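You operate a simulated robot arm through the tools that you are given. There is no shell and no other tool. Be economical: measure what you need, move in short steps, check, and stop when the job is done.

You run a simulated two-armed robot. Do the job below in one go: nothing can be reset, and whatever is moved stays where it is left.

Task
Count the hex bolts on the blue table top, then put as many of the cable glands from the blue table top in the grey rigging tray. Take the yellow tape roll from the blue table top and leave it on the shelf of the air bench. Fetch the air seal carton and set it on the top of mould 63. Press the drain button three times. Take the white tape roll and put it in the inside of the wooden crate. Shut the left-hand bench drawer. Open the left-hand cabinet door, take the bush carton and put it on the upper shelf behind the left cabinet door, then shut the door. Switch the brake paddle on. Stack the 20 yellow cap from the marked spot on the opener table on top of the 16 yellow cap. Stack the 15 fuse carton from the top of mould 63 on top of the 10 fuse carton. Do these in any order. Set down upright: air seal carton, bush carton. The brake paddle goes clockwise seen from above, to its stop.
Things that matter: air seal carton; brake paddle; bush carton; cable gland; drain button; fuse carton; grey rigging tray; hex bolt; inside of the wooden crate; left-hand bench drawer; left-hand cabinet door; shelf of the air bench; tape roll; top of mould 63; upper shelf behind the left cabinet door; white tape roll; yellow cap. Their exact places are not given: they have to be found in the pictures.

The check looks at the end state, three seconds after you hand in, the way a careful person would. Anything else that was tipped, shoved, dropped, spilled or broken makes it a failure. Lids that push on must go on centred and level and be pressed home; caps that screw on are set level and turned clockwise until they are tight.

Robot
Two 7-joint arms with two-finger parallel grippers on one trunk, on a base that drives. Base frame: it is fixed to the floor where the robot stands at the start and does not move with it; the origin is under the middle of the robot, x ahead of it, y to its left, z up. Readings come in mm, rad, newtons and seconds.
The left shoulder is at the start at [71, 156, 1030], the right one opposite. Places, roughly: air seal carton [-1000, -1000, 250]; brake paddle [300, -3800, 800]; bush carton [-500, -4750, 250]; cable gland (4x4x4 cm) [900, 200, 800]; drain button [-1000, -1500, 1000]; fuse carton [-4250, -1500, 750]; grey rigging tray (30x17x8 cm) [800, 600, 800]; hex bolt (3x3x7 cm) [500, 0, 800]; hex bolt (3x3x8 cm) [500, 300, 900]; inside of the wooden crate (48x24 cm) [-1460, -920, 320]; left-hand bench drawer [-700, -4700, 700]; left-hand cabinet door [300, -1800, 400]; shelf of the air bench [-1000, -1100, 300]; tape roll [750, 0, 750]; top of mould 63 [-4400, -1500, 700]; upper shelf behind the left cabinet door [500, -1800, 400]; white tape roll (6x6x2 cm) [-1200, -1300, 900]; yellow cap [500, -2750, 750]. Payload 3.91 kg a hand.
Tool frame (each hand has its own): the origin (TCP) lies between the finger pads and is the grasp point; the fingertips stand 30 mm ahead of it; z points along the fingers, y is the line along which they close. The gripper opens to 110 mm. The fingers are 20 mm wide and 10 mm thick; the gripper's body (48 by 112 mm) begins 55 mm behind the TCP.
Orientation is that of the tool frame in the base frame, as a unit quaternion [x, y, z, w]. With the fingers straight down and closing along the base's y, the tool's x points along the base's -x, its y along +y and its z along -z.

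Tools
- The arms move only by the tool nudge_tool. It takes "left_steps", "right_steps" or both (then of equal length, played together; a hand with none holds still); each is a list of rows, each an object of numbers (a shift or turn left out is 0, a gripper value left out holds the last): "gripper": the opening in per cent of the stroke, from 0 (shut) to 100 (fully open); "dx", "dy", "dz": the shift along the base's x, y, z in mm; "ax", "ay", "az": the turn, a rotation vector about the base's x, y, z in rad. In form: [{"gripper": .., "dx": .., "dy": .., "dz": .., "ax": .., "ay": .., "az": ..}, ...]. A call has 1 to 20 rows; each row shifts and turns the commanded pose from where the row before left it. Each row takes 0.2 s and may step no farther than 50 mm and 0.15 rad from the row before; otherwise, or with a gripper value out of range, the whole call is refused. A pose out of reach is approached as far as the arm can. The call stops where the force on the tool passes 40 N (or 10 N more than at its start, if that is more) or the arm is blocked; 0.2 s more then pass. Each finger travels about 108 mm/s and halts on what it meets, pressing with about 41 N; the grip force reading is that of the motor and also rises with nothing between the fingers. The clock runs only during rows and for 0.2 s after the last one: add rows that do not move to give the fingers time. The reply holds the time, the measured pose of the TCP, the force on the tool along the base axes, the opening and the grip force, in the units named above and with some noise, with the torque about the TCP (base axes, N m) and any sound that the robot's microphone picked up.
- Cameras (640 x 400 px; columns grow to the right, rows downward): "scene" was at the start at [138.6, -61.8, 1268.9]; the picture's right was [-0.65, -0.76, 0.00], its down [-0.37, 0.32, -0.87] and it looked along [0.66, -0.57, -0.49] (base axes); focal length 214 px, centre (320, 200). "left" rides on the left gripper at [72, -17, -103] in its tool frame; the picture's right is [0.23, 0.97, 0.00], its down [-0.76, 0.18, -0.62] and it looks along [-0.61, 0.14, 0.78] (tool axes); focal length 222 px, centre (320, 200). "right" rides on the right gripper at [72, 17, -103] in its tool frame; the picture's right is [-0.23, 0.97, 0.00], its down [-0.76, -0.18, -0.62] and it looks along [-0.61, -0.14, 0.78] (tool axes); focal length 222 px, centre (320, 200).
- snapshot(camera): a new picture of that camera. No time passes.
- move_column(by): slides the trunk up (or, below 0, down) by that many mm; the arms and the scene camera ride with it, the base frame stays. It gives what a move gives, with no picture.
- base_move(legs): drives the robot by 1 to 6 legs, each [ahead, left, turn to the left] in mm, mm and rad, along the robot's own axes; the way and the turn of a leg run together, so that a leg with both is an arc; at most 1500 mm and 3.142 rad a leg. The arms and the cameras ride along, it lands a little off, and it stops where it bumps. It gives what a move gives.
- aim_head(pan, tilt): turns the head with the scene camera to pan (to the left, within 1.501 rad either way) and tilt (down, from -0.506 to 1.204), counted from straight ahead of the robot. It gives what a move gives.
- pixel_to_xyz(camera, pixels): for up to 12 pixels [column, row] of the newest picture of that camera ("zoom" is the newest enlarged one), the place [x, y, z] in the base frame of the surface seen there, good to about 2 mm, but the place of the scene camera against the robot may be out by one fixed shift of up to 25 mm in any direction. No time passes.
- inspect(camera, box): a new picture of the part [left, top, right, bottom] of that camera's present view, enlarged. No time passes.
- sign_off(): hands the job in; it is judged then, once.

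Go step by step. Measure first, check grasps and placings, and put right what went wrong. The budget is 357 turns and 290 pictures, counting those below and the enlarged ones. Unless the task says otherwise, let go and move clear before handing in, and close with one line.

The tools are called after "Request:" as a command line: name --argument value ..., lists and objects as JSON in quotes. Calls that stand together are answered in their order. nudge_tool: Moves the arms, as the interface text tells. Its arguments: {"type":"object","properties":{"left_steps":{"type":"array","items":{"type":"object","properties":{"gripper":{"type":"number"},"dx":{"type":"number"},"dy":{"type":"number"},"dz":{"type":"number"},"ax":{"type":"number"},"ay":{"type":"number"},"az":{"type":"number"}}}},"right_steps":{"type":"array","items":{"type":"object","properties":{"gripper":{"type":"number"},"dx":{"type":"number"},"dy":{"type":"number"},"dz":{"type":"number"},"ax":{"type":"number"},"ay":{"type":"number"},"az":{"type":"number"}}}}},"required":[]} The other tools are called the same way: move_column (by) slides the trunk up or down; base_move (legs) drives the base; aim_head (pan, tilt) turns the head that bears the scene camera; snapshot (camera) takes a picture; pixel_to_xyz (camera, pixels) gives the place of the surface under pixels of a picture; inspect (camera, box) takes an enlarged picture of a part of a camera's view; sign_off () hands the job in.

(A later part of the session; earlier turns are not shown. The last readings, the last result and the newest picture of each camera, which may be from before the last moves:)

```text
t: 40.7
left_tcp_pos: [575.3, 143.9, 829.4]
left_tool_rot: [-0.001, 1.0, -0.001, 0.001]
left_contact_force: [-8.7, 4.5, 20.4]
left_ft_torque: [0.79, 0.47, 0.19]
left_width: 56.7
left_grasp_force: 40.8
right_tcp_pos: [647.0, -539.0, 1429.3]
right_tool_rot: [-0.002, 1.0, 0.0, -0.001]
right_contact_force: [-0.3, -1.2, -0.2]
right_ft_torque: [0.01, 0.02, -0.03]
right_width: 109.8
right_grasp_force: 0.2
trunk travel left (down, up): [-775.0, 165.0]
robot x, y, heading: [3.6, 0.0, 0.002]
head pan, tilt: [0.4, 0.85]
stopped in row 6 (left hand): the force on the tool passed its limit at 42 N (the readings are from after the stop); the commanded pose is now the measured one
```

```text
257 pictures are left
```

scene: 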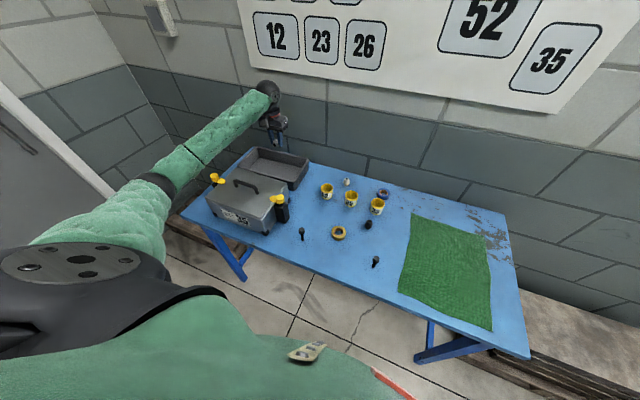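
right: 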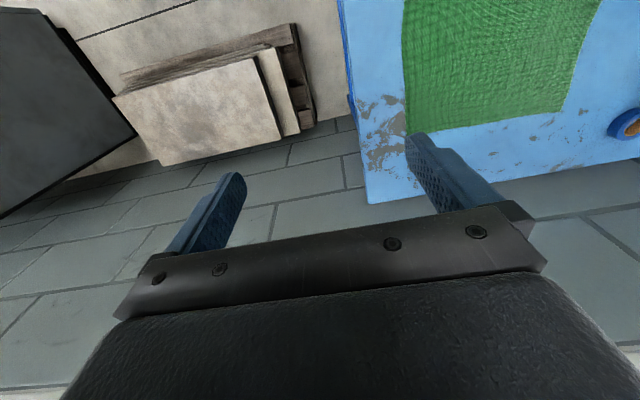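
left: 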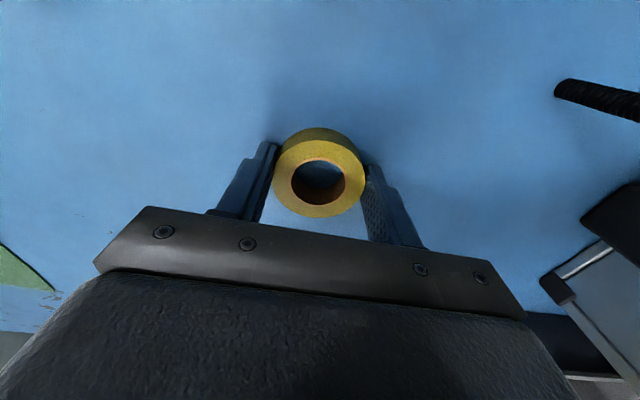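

The tape is gripped at 56.7 mm, with the tips lightly on the table. I'll lift.

Request:
nudge_tool --left_steps '[{"dz": 10}, {"dz": 40}, {"dz": 45}, {"dz": 45}, {"dz": 45}, {"dz": 45}, {"dz": 45}]'

Request:
snapshot --camera "left"

Request:
aim_head --pan -1.5 --tilt 0.5

Request:
snapshot --camera "scene"

```text
t: 42.3
left_tcp_pos: [576.2, 140.5, 1103.4]
left_tool_rot: [-0.001, 1.0, 0.001, 0.0]
left_contact_force: [0.3, 0.5, 0.0]
left_ft_torque: [-0.01, 0.01, 0.0]
left_width: 56.7
left_grasp_force: 40.9
right_tcp_pos: [648.1, -539.7, 1429.3]
right_tool_rot: [-0.001, 1.0, 0.0, 0.0]
right_contact_force: [-0.4, -1.5, -0.8]
right_ft_torque: [0.02, 0.01, 0.02]
right_width: 109.9
right_grasp_force: 0.0
trunk travel left (down, up): [-775.0, 165.0]
robot x, y, heading: [1.7, -2.9, 0.001]
head pan, tilt: [0.4, 0.85]
```

```text
256 pictures are left
```

left: 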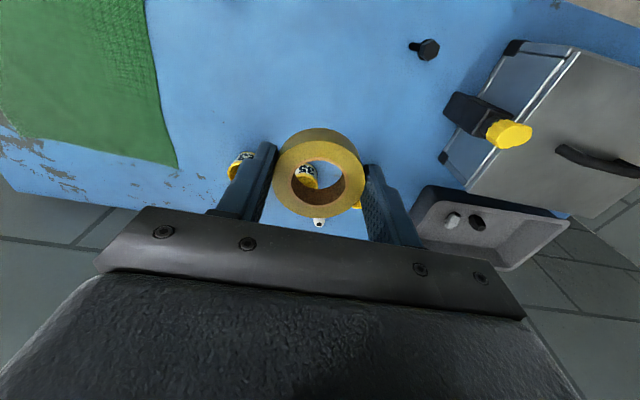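

```text
t: 44.2
left_tcp_pos: [577.4, 138.3, 1101.7]
left_tool_rot: [0.0, 1.0, -0.001, 0.0]
left_contact_force: [0.1, 0.5, 0.0]
left_ft_torque: [0.01, -0.01, 0.0]
left_width: 56.7
left_grasp_force: 41.0
right_tcp_pos: [648.0, -539.2, 1429.8]
right_tool_rot: [-0.002, 1.0, 0.0, 0.0]
right_contact_force: [0.4, 0.4, 0.6]
right_ft_torque: [0.0, -0.05, -0.02]
right_width: 110.4
right_grasp_force: 0.1
trunk travel left (down, up): [-775.0, 165.0]
robot x, y, heading: [3.6, 3.0, -0.003]
head pan, tilt: [-1.499, 0.499]
```

```text
255 pictures are left
```

scene: 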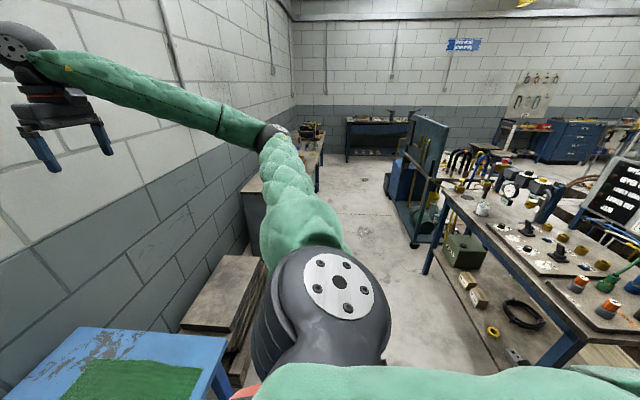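

The tape is held. The air bench is behind to the right, so I'll back off and turn right to face it.

Request:
base_move --legs '[[-200, 0, 0], [0, 0, -1.571], [0, 0, -0.7]]'

Request:
aim_head --pan 0 --tilt 0.5

Request:
snapshot --camera "scene"

```text
t: 51.5
left_tcp_pos: [-463.2, -528.6, 1103.5]
left_tool_rot: [0.908, 0.418, 0.0, 0.0]
left_contact_force: [0.4, 0.0, 0.4]
left_ft_torque: [0.03, -0.01, 0.02]
left_width: 56.3
left_grasp_force: 40.8
right_tcp_pos: [-1025.8, -140.7, 1429.8]
right_tool_rot: [0.908, 0.419, -0.001, 0.0]
right_contact_force: [-0.2, 0.0, -0.6]
right_ft_torque: [0.02, 0.03, 0.0]
right_width: 110.0
right_grasp_force: 0.1
trunk travel left (down, up): [-775.0, 165.0]
robot x, y, heading: [-194.1, -2.6, -2.28]
head pan, tilt: [-1.499, 0.499]
```

```text
t: 53.1
left_tcp_pos: [-464.3, -527.8, 1103.1]
left_tool_rot: [0.909, 0.418, 0.0, -0.001]
left_contact_force: [-0.6, -0.6, -0.2]
left_ft_torque: [0.01, -0.01, 0.01]
left_width: 56.4
left_grasp_force: 41.6
right_tcp_pos: [-1025.7, -140.5, 1429.2]
right_tool_rot: [0.908, 0.419, 0.0, 0.0]
right_contact_force: [-0.8, 0.4, -0.2]
right_ft_torque: [-0.02, 0.02, 0.0]
right_width: 109.7
right_grasp_force: 0.0
trunk travel left (down, up): [-775.0, 165.0]
robot x, y, heading: [-190.0, -0.0, -2.277]
head pan, tilt: [0.0, 0.499]
```

```text
254 pictures are left
```

scene: 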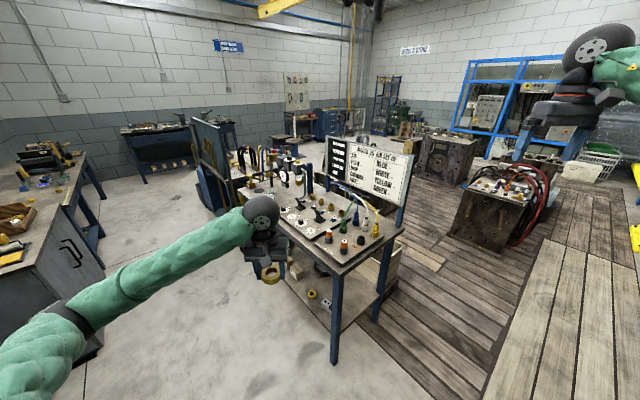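

The air bench is ahead at (320,230). I'll zoom in on it, its shelf, and the sign.

Request:
inspect --camera "scene" --box '[180, 110, 430, 270]'

Request:
inspect --camera "scene" --box '[270, 220, 420, 370]'

Request:
pixel_to_xyz --camera "scene" --pixels '[[338, 270], [240, 195], [315, 295], [330, 300], [335, 360], [376, 320], [310, 220], [400, 230], [375, 230], [345, 247], [293, 270], [326, 302]]'

```text
2.50 times, centred on (305, 190) of scene
```

zoom: 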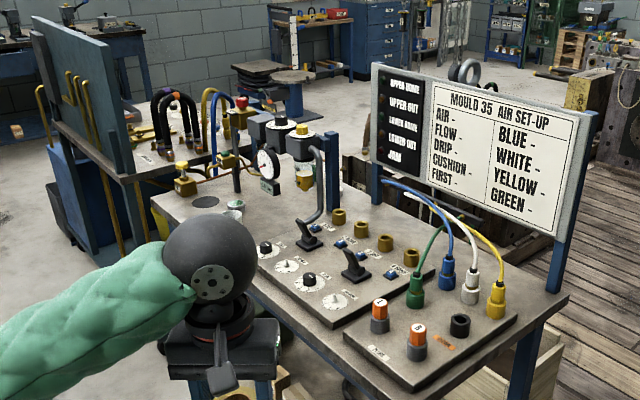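

```text
2.67 times, centred on (345, 295) of scene
```

zoom: 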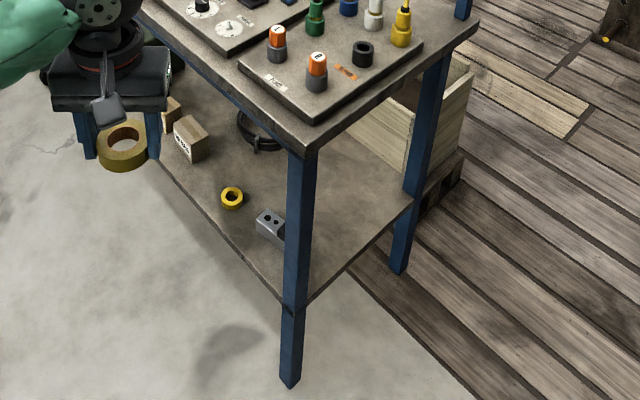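

```text
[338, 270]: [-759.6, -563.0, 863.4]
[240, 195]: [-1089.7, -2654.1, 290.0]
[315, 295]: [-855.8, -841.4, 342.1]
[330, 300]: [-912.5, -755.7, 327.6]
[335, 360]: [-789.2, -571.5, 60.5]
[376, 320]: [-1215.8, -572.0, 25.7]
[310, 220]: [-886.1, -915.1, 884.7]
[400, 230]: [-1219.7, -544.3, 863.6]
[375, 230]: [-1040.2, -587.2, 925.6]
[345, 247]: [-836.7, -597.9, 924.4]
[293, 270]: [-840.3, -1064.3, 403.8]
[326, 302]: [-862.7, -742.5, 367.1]
```

The bench top is at z 864 with x from -760 to -1220, and the shelf is near z 320 with cartons on it. I'll turn to face -x and stop beside the bench's east side with hands clear of it.

Request:
base_move --legs '[[-150, 0, 0], [0, 0, -0.862], [-100, 0, 0], [0, 1000, 0]]'

Request:
snapshot --camera "scene"

```text
t: 62.1
left_tcp_pos: [-568.9, -1006.7, 1100.9]
left_tool_rot: [1.0, -0.003, 0.0, -0.001]
left_contact_force: [-0.3, -0.2, -1.2]
left_ft_torque: [0.01, -0.01, -0.02]
left_width: 56.1
left_grasp_force: 40.7
right_tcp_pos: [-636.7, -325.3, 1429.6]
right_tool_rot: [1.0, -0.003, 0.0, 0.0]
right_contact_force: [-0.2, 0.0, 0.0]
right_ft_torque: [0.03, -0.03, 0.02]
right_width: 110.0
right_grasp_force: 0.1
trunk travel left (down, up): [-775.0, 165.0]
robot x, y, heading: [8.9, -873.4, 3.135]
head pan, tilt: [0.0, 0.499]
```

```text
251 pictures are left
```

scene: 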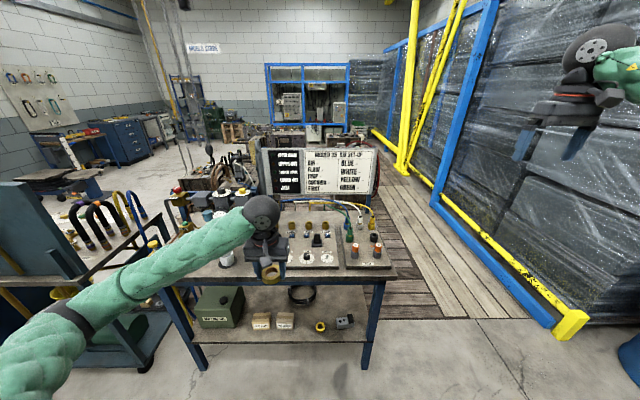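

Request:
inspect --camera "scene" --box '[180, 270, 390, 370]'

Request:
inspect --camera "scene" --box '[60, 170, 260, 300]'

Request:
inspect --camera "scene" --box '[180, 130, 400, 270]'

Request:
pixel_to_xyz --camera "scene" --pixels '[[262, 320], [286, 320], [320, 327], [345, 320], [270, 338], [340, 338], [300, 315], [330, 285], [215, 310], [301, 292]]'

```text
3.05 times, centred on (285, 320) of scene
```

zoom: 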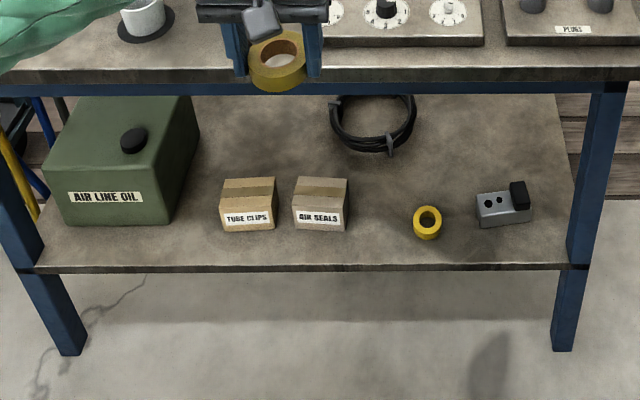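

```text
3.08 times, centred on (160, 235) of scene
```

zoom: 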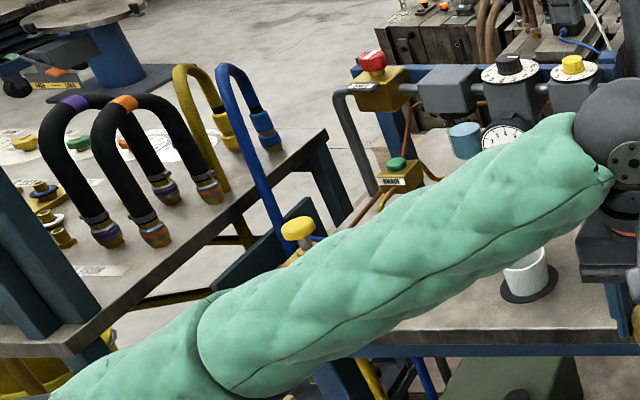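

```text
2.86 times, centred on (290, 200) of scene
```

zoom: 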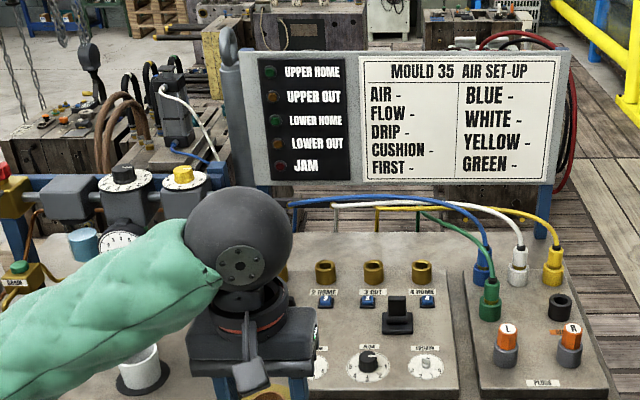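

```text
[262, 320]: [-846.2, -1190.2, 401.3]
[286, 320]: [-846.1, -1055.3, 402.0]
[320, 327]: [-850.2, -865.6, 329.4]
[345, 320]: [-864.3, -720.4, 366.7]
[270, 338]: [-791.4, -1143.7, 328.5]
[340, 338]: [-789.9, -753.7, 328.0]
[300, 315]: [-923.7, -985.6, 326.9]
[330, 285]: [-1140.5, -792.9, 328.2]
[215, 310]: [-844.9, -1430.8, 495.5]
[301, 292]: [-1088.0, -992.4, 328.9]
```

The AIR SEALS carton is at zoom (320,203), i.e. about (-846,-1055,402), and the green DRAIN button is at scene (~160-ish,225). I'll lower the trunk so the left hand can go in under the bench top, keeping its present distance.

Request:
pixel_to_xyz --camera "scene" --pixels '[[262, 210], [262, 240], [165, 237], [150, 300], [380, 281], [300, 283]]'

Request:
move_column --by -600

Request:
snapshot --camera "scene"

Request:
snapshot --camera "left"

```text
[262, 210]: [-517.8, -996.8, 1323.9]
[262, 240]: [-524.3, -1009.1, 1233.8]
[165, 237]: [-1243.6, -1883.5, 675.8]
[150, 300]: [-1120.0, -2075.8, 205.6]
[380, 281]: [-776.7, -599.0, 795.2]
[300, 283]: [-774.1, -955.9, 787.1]
```

```text
refused: -600 is not a number from -400 to 400
```

```text
247 pictures are left
```

scene: 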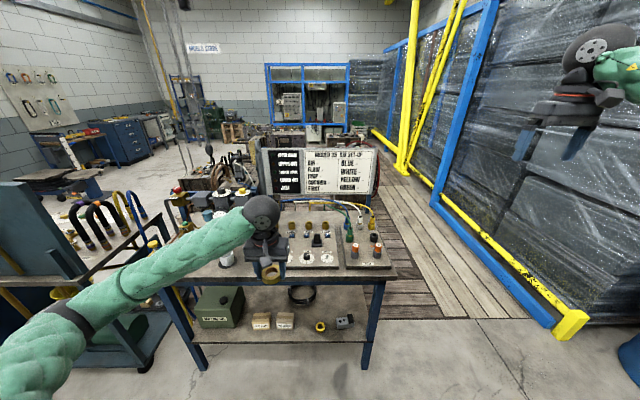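

```text
246 pictures are left
```

left: 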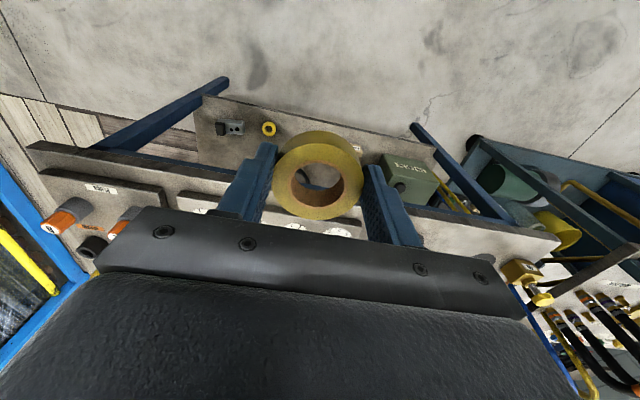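

The wrist ball sits about 215 mm above the TCP, which fits under the bench rail at 790. I'll lower the trunk in two goes.

Request:
move_column --by -400

Request:
move_column --by -200

Request:
snapshot --camera "scene"

Request:
snapshot --camera "left"

```text
t: 66.0
left_tcp_pos: [-570.3, -1005.1, 703.1]
left_tool_rot: [1.0, -0.003, 0.0, -0.001]
left_contact_force: [1.1, -0.4, -0.5]
left_ft_torque: [0.01, 0.01, 0.02]
left_width: 55.8
left_grasp_force: 40.8
right_tcp_pos: [-636.5, -326.1, 1029.2]
right_tool_rot: [1.0, -0.002, -0.001, 0.0]
right_contact_force: [0.2, -0.5, -0.6]
right_ft_torque: [0.03, 0.01, 0.0]
right_width: 109.9
right_grasp_force: 0.2
trunk travel left (down, up): [-375.0, 565.0]
robot x, y, heading: [10.3, -874.2, 3.134]
head pan, tilt: [0.0, 0.499]
```

```text
t: 68.1
left_tcp_pos: [-568.6, -1006.6, 503.0]
left_tool_rot: [1.0, -0.004, -0.001, 0.0]
left_contact_force: [-0.8, -0.2, 0.0]
left_ft_torque: [-0.01, 0.01, -0.02]
left_width: 55.8
left_grasp_force: 41.1
right_tcp_pos: [-636.4, -326.2, 829.5]
right_tool_rot: [1.0, -0.004, 0.001, 0.0]
right_contact_force: [0.6, -0.5, 0.3]
right_ft_torque: [-0.01, 0.03, 0.0]
right_width: 110.0
right_grasp_force: 0.0
trunk travel left (down, up): [-175.0, 765.0]
robot x, y, heading: [8.3, -869.7, 3.14]
head pan, tilt: [0.0, 0.499]
```

```text
245 pictures are left
```

scene: 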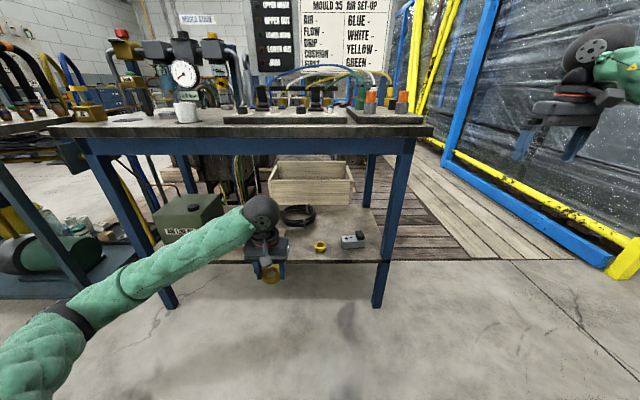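

```text
244 pictures are left
```

left: 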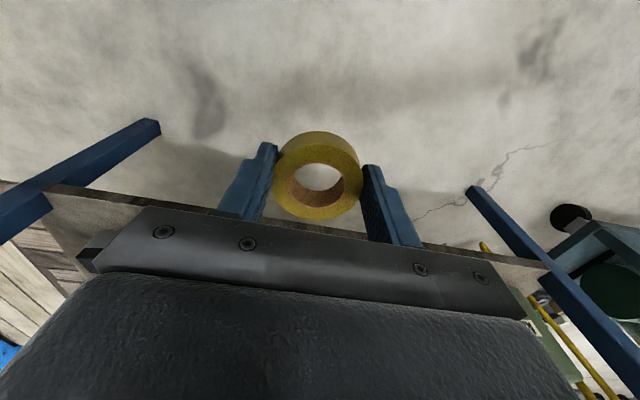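

Hand is at z 503. I'll lower it to about 430 and move in to just before the shelf at y -950, then measure.

Request:
pixel_to_xyz --camera "scene" --pixels '[[60, 330], [75, 315], [150, 270], [240, 215]]'

Request:
nudge_tool --left_steps '[{"dz": -35, "dy": 20}, {"dz": -35, "dy": 20}, {"dy": 16, "dx": -30}, {"dx": -45}, {"dx": -45}, {}]'

Request:
snapshot --camera "left"

Request:
snapshot --camera "scene"

```text
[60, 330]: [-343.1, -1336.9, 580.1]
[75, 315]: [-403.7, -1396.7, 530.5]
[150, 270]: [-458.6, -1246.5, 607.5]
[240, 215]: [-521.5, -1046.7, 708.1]
```

```text
t: 69.5
left_tcp_pos: [-684.4, -950.2, 433.5]
left_tool_rot: [1.0, -0.003, 0.0, -0.001]
left_contact_force: [0.6, -0.9, -0.5]
left_ft_torque: [-0.01, -0.03, 0.02]
left_width: 55.7
left_grasp_force: 41.1
right_tcp_pos: [-635.1, -328.1, 828.7]
right_tool_rot: [1.0, -0.003, 0.001, 0.0]
right_contact_force: [0.6, 0.7, 0.0]
right_ft_torque: [0.0, -0.01, -0.01]
right_width: 110.0
right_grasp_force: 0.0
trunk travel left (down, up): [-175.0, 765.0]
robot x, y, heading: [10.9, -870.2, 3.137]
head pan, tilt: [0.0, 0.499]
```

```text
243 pictures are left
```

left: 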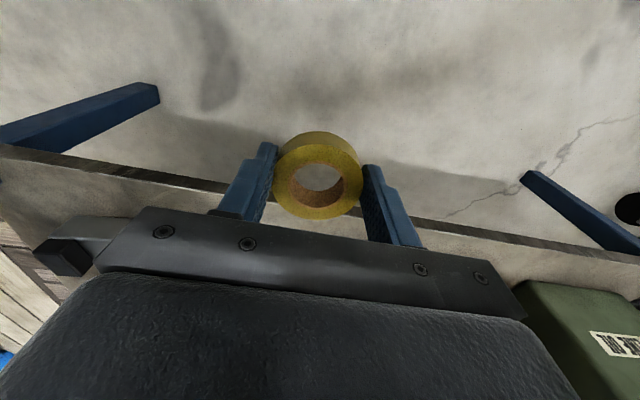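

```text
242 pictures are left
```

scene: 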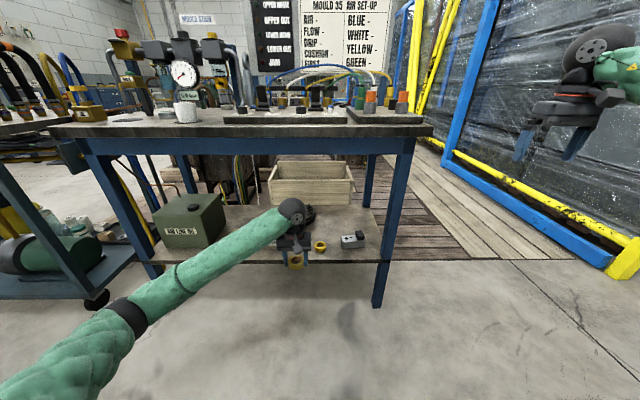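

Request:
pixel_to_xyz --camera "left" --pixels '[[100, 190], [60, 200], [560, 262], [480, 250]]'

Request:
pixel_to_xyz --camera "scene" --pixels '[[320, 246], [350, 250], [300, 215]]'

```text
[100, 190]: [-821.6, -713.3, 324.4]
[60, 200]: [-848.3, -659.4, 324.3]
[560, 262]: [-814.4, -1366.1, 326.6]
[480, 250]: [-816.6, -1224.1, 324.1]
```

```text
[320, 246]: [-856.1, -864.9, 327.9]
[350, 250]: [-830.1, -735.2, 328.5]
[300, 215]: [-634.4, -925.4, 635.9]
```

Shelf is at z 324.5. I'll go in to (-860,-965), lower to 356 and release.

Request:
nudge_tool --left_steps '[{"dx": -44, "dy": -5}, {"dx": -44, "dy": -5}, {"dx": -44, "dy": -5}, {"dx": -44}, {}, {"dz": -40}]'

Request:
snapshot --camera "left"

Request:
snapshot --camera "scene"

```text
t: 70.9
left_tcp_pos: [-863.9, -963.9, 396.9]
left_tool_rot: [1.0, -0.002, 0.0, -0.001]
left_contact_force: [0.1, 0.6, -1.0]
left_ft_torque: [0.01, -0.01, -0.02]
left_width: 55.4
left_grasp_force: 40.9
right_tcp_pos: [-635.1, -326.7, 828.6]
right_tool_rot: [1.0, -0.002, 0.002, 0.0]
right_contact_force: [0.1, 0.8, 0.7]
right_ft_torque: [0.03, 0.0, 0.01]
right_width: 109.9
right_grasp_force: 0.0
trunk travel left (down, up): [-175.0, 765.0]
robot x, y, heading: [10.4, -870.4, 3.138]
head pan, tilt: [0.0, 0.499]
```

```text
241 pictures are left
```

left: 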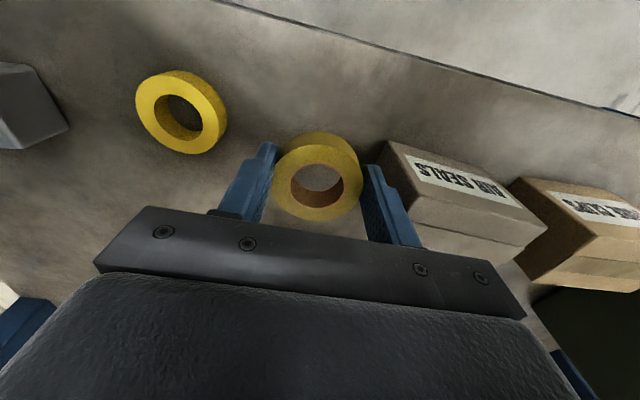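

```text
240 pictures are left
```

scene: 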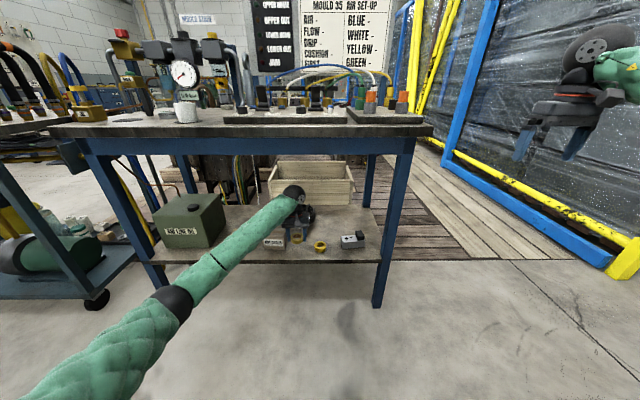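

Request:
pixel_to_xyz --camera "left" --pixels '[[385, 145], [415, 200], [525, 213], [530, 235], [470, 170], [225, 120], [510, 180], [430, 175]]'

```text
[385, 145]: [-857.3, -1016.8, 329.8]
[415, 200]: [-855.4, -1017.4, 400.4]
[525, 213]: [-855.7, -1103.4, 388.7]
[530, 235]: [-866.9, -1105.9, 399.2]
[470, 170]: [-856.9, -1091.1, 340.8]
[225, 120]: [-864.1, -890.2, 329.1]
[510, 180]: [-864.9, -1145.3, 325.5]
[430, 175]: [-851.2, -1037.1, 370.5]
```

Gap between carton (-1017) and yellow ring (-890) centres at -954. I'll shift by +8 in y, lower to 356 and open just enough.

Request:
nudge_tool --left_steps '[{"dy": 9}, {"dz": -30}, {"dz": -9}, {}, {"gripper": 66}, {}, {}, {"dz": 30}, {"dz": 30}, {"dz": 20}]'

Request:
snapshot --camera "left"

```text
t: 73.1
left_tcp_pos: [-865.0, -957.5, 434.8]
left_tool_rot: [1.0, -0.003, 0.001, 0.0]
left_contact_force: [0.5, -0.7, 0.1]
left_ft_torque: [0.0, 0.03, 0.0]
left_width: 72.8
left_grasp_force: 0.1
right_tcp_pos: [-636.3, -326.8, 830.2]
right_tool_rot: [1.0, -0.002, -0.001, 0.001]
right_contact_force: [-0.6, -0.3, -0.8]
right_ft_torque: [0.03, -0.01, -0.02]
right_width: 110.1
right_grasp_force: 0.1
trunk travel left (down, up): [-175.0, 765.0]
robot x, y, heading: [8.0, -870.7, 3.138]
head pan, tilt: [0.0, 0.499]
```

```text
239 pictures are left
```

left: 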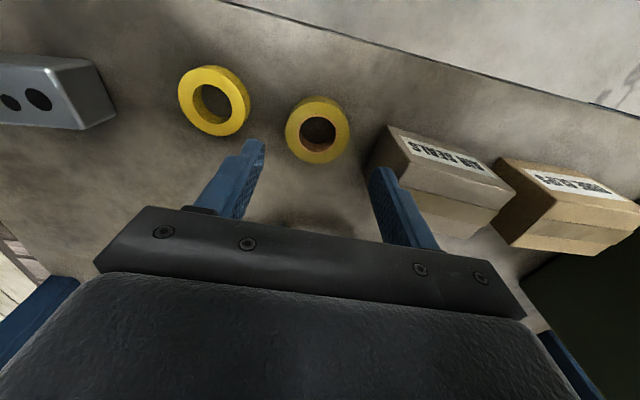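

Tape is laid on the shelf. I'll measure the air seals carton's top corners.

Request:
pixel_to_xyz --camera "left" --pixels '[[408, 158], [512, 190], [487, 217], [400, 188], [440, 180], [480, 175], [495, 165], [535, 215], [420, 210], [500, 200]]'

Request:
inspect --camera "left" --box '[360, 110, 640, 280]'

```text
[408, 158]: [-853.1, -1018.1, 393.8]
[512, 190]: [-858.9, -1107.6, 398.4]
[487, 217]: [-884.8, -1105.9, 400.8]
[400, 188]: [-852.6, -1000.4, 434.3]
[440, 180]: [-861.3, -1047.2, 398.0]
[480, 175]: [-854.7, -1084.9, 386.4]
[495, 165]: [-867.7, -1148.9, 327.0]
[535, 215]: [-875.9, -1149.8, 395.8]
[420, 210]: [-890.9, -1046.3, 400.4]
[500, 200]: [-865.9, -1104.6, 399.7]
```

```text
2.29 times, centred on (500, 195) of left
```

zoom: 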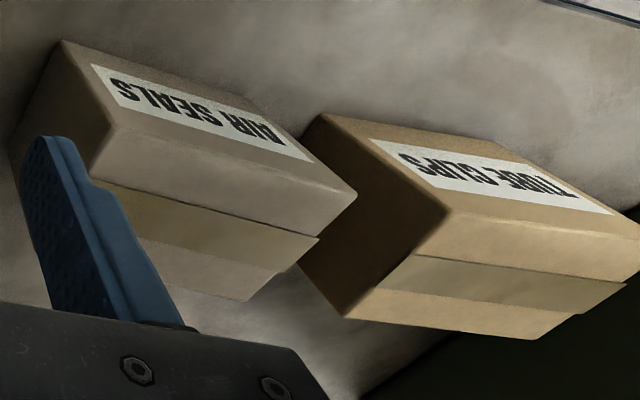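

Carton centre is about (-885,-1062), 88 mm wide, top at 400. I'll go over it, fully open, then descend and grip.

Request:
nudge_tool --left_steps '[{"dz": 20, "gripper": 100}, {"dy": -35, "dx": -7}, {"dy": -35, "dx": -7}, {"dy": -34, "dx": -7}, {}]'

Request:
snapshot --camera "left"

```text
t: 74.3
left_tcp_pos: [-884.9, -1061.5, 453.9]
left_tool_rot: [1.0, -0.003, 0.0, -0.001]
left_contact_force: [0.0, 0.3, -0.1]
left_ft_torque: [-0.02, 0.02, 0.0]
left_width: 110.2
left_grasp_force: 0.2
right_tcp_pos: [-636.1, -327.2, 829.9]
right_tool_rot: [1.0, -0.002, 0.001, 0.0]
right_contact_force: [-0.1, -0.8, -0.8]
right_ft_torque: [0.0, 0.01, 0.01]
right_width: 109.9
right_grasp_force: 0.1
trunk travel left (down, up): [-175.0, 765.0]
robot x, y, heading: [9.1, -869.4, 3.137]
head pan, tilt: [0.0, 0.499]
```

```text
237 pictures are left
```

left: 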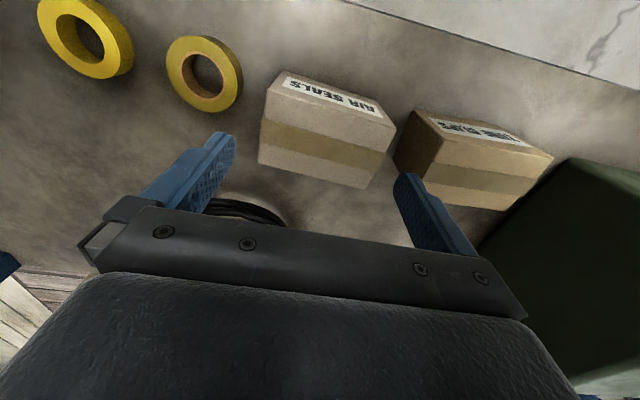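

Request:
pixel_to_xyz --camera "left" --pixels '[[276, 80], [388, 120], [262, 155], [368, 180], [325, 125], [400, 160], [420, 115], [275, 100], [385, 135]]'

```text
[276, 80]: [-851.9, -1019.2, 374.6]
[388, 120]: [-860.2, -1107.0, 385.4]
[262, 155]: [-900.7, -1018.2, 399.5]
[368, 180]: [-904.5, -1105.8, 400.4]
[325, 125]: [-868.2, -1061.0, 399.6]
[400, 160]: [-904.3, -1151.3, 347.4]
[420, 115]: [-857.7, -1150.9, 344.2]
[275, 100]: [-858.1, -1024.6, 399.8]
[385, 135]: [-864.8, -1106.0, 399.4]
```

Request:
nudge_tool --left_steps '[{"dz": -40}, {"dz": -36}, {}, {"gripper": 0}, {}, {}, {}]'

Request:
nudge_tool --left_steps '[{"dz": 20}, {"dz": 30}, {"dx": 45}, {"dx": 45}, {"dx": 45}, {"dx": 45}, {"dx": 45}, {"dx": 45}, {"dx": 45}]'

Request:
snapshot --camera "left"

```text
t: 75.9
left_tcp_pos: [-885.5, -1062.5, 377.0]
left_tool_rot: [1.0, -0.003, -0.001, -0.001]
left_contact_force: [-1.8, -1.9, 4.6]
left_ft_torque: [-0.16, 0.24, 0.0]
left_width: 96.1
left_grasp_force: 41.5
right_tcp_pos: [-635.6, -327.0, 829.3]
right_tool_rot: [1.0, -0.002, 0.0, 0.0]
right_contact_force: [-0.6, -0.5, 0.0]
right_ft_torque: [-0.01, -0.03, 0.03]
right_width: 110.1
right_grasp_force: 0.1
trunk travel left (down, up): [-175.0, 765.0]
robot x, y, heading: [7.9, -871.4, 3.14]
head pan, tilt: [0.0, 0.499]
```

```text
t: 77.9
left_tcp_pos: [-574.3, -1057.9, 426.3]
left_tool_rot: [1.0, -0.004, 0.0, -0.001]
left_contact_force: [-0.6, -0.4, -2.1]
left_ft_torque: [-0.01, -0.03, 0.0]
left_width: 95.7
left_grasp_force: 41.2
right_tcp_pos: [-636.0, -326.6, 829.8]
right_tool_rot: [1.0, -0.003, -0.001, 0.0]
right_contact_force: [-0.5, 0.2, 0.5]
right_ft_torque: [0.0, 0.03, 0.0]
right_width: 109.7
right_grasp_force: 0.0
trunk travel left (down, up): [-175.0, 765.0]
robot x, y, heading: [7.0, -867.1, 3.139]
head pan, tilt: [0.0, 0.499]
```

```text
236 pictures are left
```

left: 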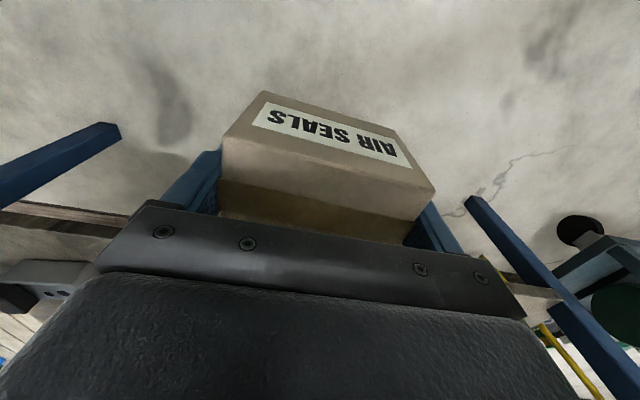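

The air seals carton is held. I'll raise the trunk and look at the bench top for the drain button and white tape.

Request:
move_column --by 400

Request:
aim_head --pan 0.35 --tilt 0.4

Request:
snapshot --camera "scene"

Request:
inspect --camera "scene" --box '[160, 130, 400, 280]'

```text
t: 81.8
left_tcp_pos: [-575.6, -1057.7, 827.3]
left_tool_rot: [1.0, -0.005, 0.0, -0.001]
left_contact_force: [0.8, 0.4, -1.9]
left_ft_torque: [0.0, -0.01, 0.02]
left_width: 95.7
left_grasp_force: 40.7
right_tcp_pos: [-636.2, -326.3, 1229.0]
right_tool_rot: [1.0, -0.002, 0.0, 0.0]
right_contact_force: [-0.5, 0.5, -0.3]
right_ft_torque: [0.01, 0.0, -0.02]
right_width: 110.1
right_grasp_force: 0.0
trunk travel left (down, up): [-575.0, 365.0]
robot x, y, heading: [6.2, -871.5, 3.137]
head pan, tilt: [0.0, 0.499]
```

```text
t: 82.6
left_tcp_pos: [-573.5, -1057.3, 826.9]
left_tool_rot: [1.0, -0.004, 0.0, -0.001]
left_contact_force: [-0.6, -0.7, -2.5]
left_ft_torque: [0.03, -0.03, 0.01]
left_width: 95.7
left_grasp_force: 40.8
right_tcp_pos: [-636.6, -325.8, 1229.1]
right_tool_rot: [1.0, -0.003, 0.0, 0.0]
right_contact_force: [-0.4, -0.3, -0.5]
right_ft_torque: [0.0, 0.04, 0.01]
right_width: 110.0
right_grasp_force: 0.1
trunk travel left (down, up): [-575.0, 365.0]
robot x, y, heading: [6.4, -869.8, 3.139]
head pan, tilt: [0.351, 0.4]
```

```text
235 pictures are left
```

scene: 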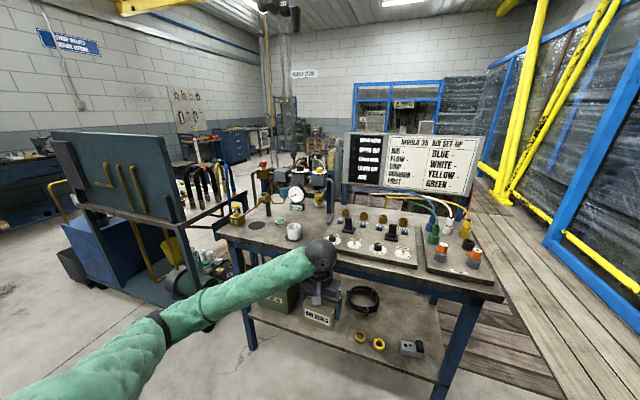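

```text
2.67 times, centred on (280, 205) of scene
```

zoom: 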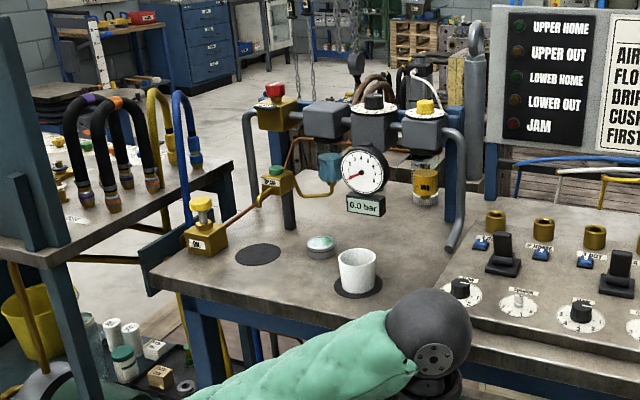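

Request:
inspect --camera "scene" --box '[230, 180, 320, 250]'

Request:
pixel_to_xyz --camera "scene" --pixels '[[278, 194], [278, 199], [295, 222], [295, 228], [294, 232], [296, 195], [265, 223], [310, 240], [298, 206], [240, 210]]'

```text
5.71 times, centred on (275, 215) of scene
```

zoom: 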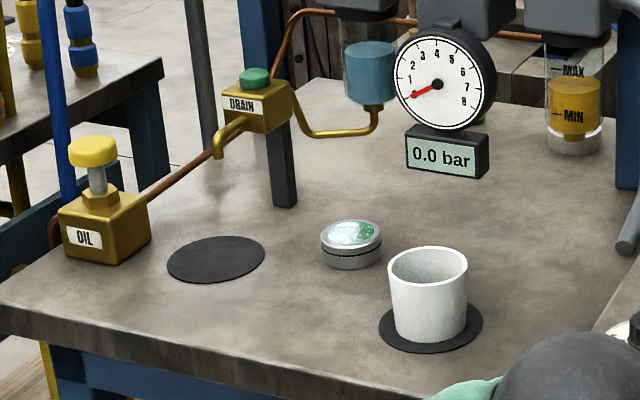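

```text
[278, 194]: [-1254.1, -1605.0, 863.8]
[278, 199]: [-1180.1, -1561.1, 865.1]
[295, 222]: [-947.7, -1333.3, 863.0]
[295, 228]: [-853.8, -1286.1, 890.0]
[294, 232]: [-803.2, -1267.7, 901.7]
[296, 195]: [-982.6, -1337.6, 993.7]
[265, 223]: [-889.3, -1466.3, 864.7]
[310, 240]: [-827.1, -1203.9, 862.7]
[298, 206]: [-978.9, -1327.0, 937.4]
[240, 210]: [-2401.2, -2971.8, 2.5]
```

The disc is a tin, not tape. The white tape must be behind the gauge, so I'll raise the trunk fully and look again.

Request:
pixel_to_xyz --camera "scene" --pixels '[[264, 193], [263, 199], [270, 200]]'

Request:
move_column --by 360

Request:
aim_head --pan 0.35 --tilt 0.6

Request:
snapshot --camera "scene"

Request:
inspect --camera "scene" --box '[220, 140, 400, 260]'

```text
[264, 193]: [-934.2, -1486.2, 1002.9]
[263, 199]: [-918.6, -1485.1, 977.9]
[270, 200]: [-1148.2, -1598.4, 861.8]
```

```text
t: 86.1
left_tcp_pos: [-575.3, -1057.5, 1188.1]
left_tool_rot: [1.0, -0.003, 0.0, -0.001]
left_contact_force: [-0.3, 0.4, -3.1]
left_ft_torque: [0.02, -0.02, -0.03]
left_width: 95.9
left_grasp_force: 40.6
right_tcp_pos: [-636.5, -325.9, 1588.9]
right_tool_rot: [1.0, -0.002, 0.001, 0.0]
right_contact_force: [-0.2, 0.2, 0.3]
right_ft_torque: [-0.03, -0.03, -0.02]
right_width: 109.8
right_grasp_force: 0.1
trunk travel left (down, up): [-935.0, 5.0]
robot x, y, heading: [10.8, -870.0, 3.132]
head pan, tilt: [0.351, 0.4]
```

```text
t: 86.8
left_tcp_pos: [-575.5, -1059.0, 1186.3]
left_tool_rot: [1.0, -0.004, 0.0, -0.001]
left_contact_force: [0.5, -0.6, -2.5]
left_ft_torque: [0.0, -0.01, -0.01]
left_width: 95.8
left_grasp_force: 40.8
right_tcp_pos: [-636.7, -325.2, 1589.4]
right_tool_rot: [1.0, -0.004, 0.001, 0.0]
right_contact_force: [0.0, 0.9, 0.7]
right_ft_torque: [0.0, -0.01, 0.01]
right_width: 110.0
right_grasp_force: 0.1
trunk travel left (down, up): [-935.0, 5.0]
robot x, y, heading: [6.3, -873.2, 3.129]
head pan, tilt: [0.351, 0.6]
```

```text
232 pictures are left
```

scene: 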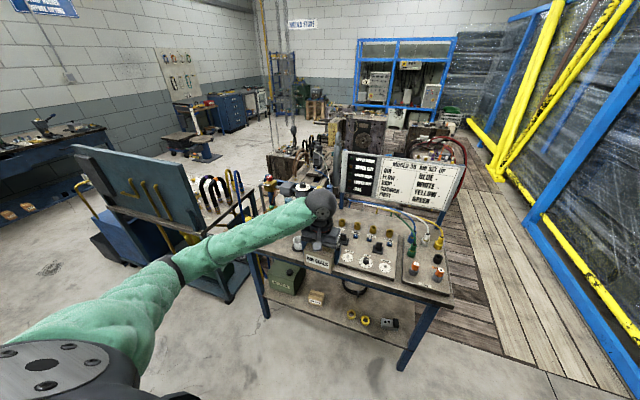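

```text
3.33 times, centred on (310, 200) of scene
```

zoom: 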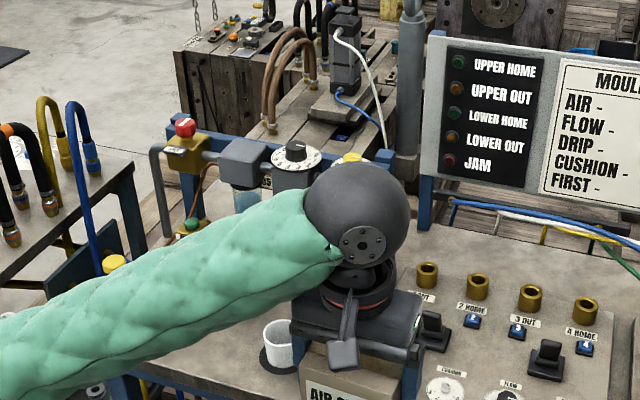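

The left arm blocks the view. I'll tuck the left hand in, and measure the hose rack on the left for driving clearance.

Request:
pixel_to_xyz --camera "scene" --pixels '[[76, 150], [80, 190], [182, 222], [95, 240], [232, 300], [150, 260], [180, 175], [130, 265]]'

Request:
nudge_tool --left_steps '[{"dx": 30, "dy": 20, "dz": -30}, {"dx": 30, "dy": 20, "dz": -30}, {"dx": 30, "dy": 20, "dz": -30}, {"dx": 30, "dy": 20, "dz": -30}, {"dx": 30, "dy": 20, "dz": -30}, {"dx": 10, "dy": 20, "dz": -40}, {"dy": 20, "dz": -40}, {"dz": -40}]'

Request:
snapshot --camera "scene"

```text
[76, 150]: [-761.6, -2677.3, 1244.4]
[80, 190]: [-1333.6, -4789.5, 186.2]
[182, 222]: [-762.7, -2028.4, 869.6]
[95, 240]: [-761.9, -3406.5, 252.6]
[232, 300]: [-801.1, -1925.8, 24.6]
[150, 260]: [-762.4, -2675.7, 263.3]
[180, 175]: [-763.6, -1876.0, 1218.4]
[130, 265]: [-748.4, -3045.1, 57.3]
```

```text
t: 88.6
left_tcp_pos: [-414.5, -915.0, 917.8]
left_tool_rot: [1.0, -0.003, -0.001, -0.001]
left_contact_force: [0.0, -1.0, -1.7]
left_ft_torque: [0.02, -0.01, -0.01]
left_width: 95.4
left_grasp_force: 41.4
right_tcp_pos: [-635.6, -327.6, 1589.8]
right_tool_rot: [1.0, -0.003, 0.0, 0.0]
right_contact_force: [0.0, -0.2, -0.5]
right_ft_torque: [-0.02, 0.03, -0.02]
right_width: 110.1
right_grasp_force: 0.1
trunk travel left (down, up): [-935.0, 5.0]
robot x, y, heading: [6.7, -869.3, 3.134]
head pan, tilt: [0.351, 0.6]
```

```text
230 pictures are left
```

scene: 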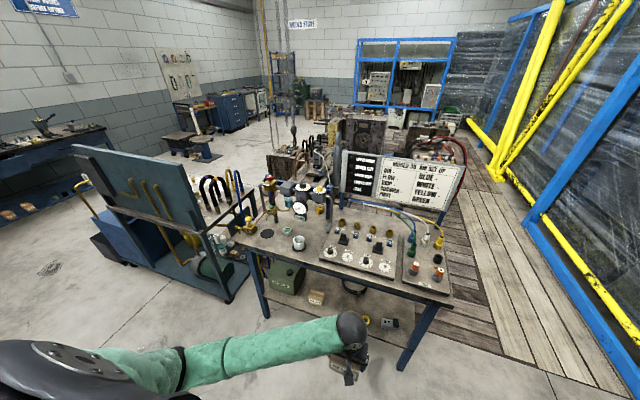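

Request:
inspect --camera "scene" --box '[230, 170, 350, 270]'

Request:
inspect --camera "scene" --box '[250, 110, 480, 250]'

```text
4.00 times, centred on (290, 220) of scene
```

zoom: 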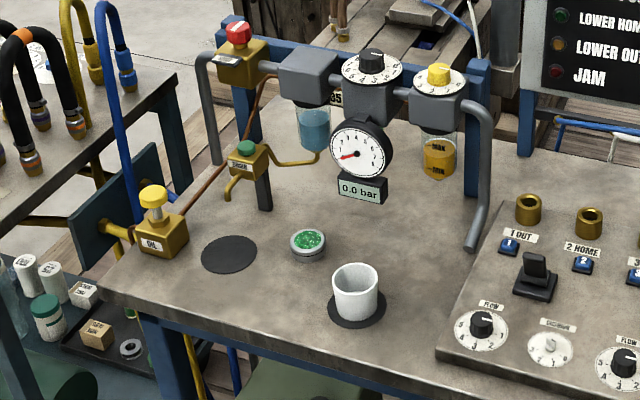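

```text
2.78 times, centred on (365, 180) of scene
```

zoom: 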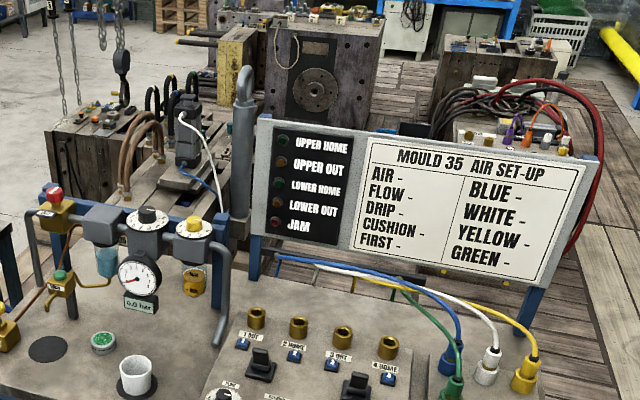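

The white tape is probably hidden behind the regulators at about (312,197). I'll move ahead a little and left to look from another angle.

Request:
base_move --legs '[[180, 0, 0], [0, 500, 0]]'

Request:
aim_head --pan -0.2 --tilt 0.7

Request:
snapshot --camera "scene"

Request:
inspect --camera "scene" --box '[220, 120, 400, 260]'

```text
t: 92.6
left_tcp_pos: [-597.9, -1391.1, 918.7]
left_tool_rot: [1.0, -0.009, 0.0, -0.001]
left_contact_force: [-0.6, -0.1, -2.3]
left_ft_torque: [0.02, 0.01, -0.02]
left_width: 95.5
left_grasp_force: 41.0
right_tcp_pos: [-814.1, -799.0, 1588.9]
right_tool_rot: [1.0, -0.008, 0.002, 0.0]
right_contact_force: [-0.5, -0.1, 0.5]
right_ft_torque: [-0.01, -0.01, -0.01]
right_width: 109.8
right_grasp_force: 0.1
trunk travel left (down, up): [-935.0, 5.0]
robot x, y, heading: [-178.1, -1354.2, 3.123]
head pan, tilt: [0.351, 0.6]
```

```text
t: 93.6
left_tcp_pos: [-598.4, -1390.0, 918.7]
left_tool_rot: [1.0, -0.009, 0.0, 0.0]
left_contact_force: [-0.7, 0.4, -2.9]
left_ft_torque: [0.02, -0.03, 0.0]
left_width: 95.2
left_grasp_force: 41.3
right_tcp_pos: [-813.6, -798.8, 1589.3]
right_tool_rot: [1.0, -0.008, 0.0, 0.0]
right_contact_force: [0.1, 0.9, 0.0]
right_ft_torque: [-0.02, 0.0, 0.03]
right_width: 110.1
right_grasp_force: 0.0
trunk travel left (down, up): [-935.0, 5.0]
robot x, y, heading: [-174.3, -1354.8, 3.122]
head pan, tilt: [-0.201, 0.7]
```

```text
227 pictures are left
```

scene: 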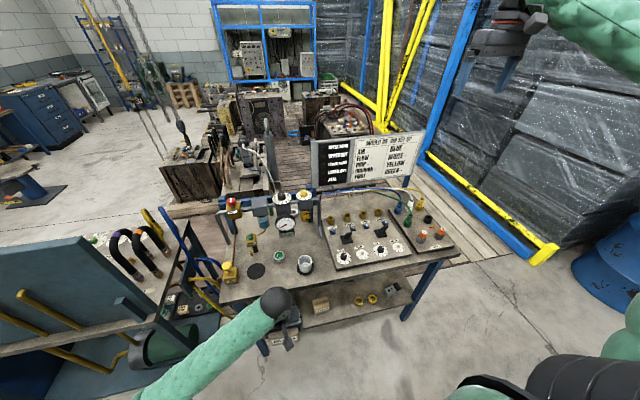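

```text
2.86 times, centred on (310, 190) of scene
```

zoom: 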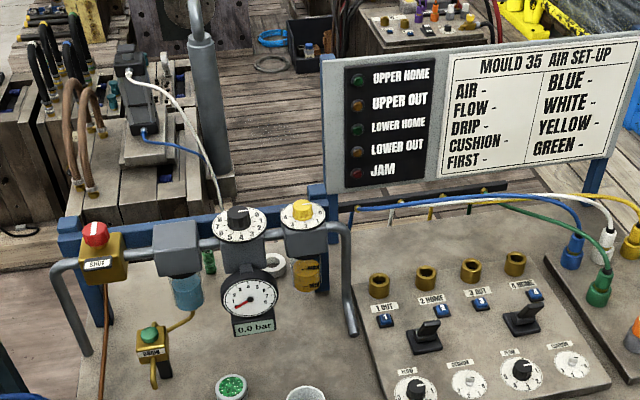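

White tape shows at zoom (277,264), behind the gauge and under the regulators. I'll measure it and the obstructions.

Request:
pixel_to_xyz --camera "zoom" --pixels '[[284, 258], [285, 270], [208, 258], [240, 212], [302, 210], [250, 300], [150, 325], [150, 345], [320, 240], [65, 260], [180, 232], [340, 230]]'

Request:
inspect --camera "scene" --box '[255, 180, 335, 240]'

```text
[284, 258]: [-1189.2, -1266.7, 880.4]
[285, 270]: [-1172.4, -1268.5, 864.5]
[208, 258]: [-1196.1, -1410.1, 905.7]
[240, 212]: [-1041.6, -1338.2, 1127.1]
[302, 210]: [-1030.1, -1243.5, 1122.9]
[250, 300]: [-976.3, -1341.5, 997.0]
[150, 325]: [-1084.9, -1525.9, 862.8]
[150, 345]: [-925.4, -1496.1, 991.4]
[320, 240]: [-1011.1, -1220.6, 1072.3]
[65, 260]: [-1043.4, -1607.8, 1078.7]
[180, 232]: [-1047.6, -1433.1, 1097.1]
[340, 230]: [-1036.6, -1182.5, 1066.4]
```

```text
6.67 times, centred on (295, 210) of scene
```

zoom: 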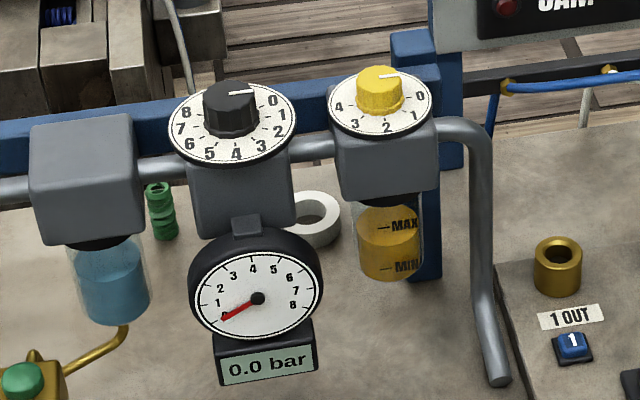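

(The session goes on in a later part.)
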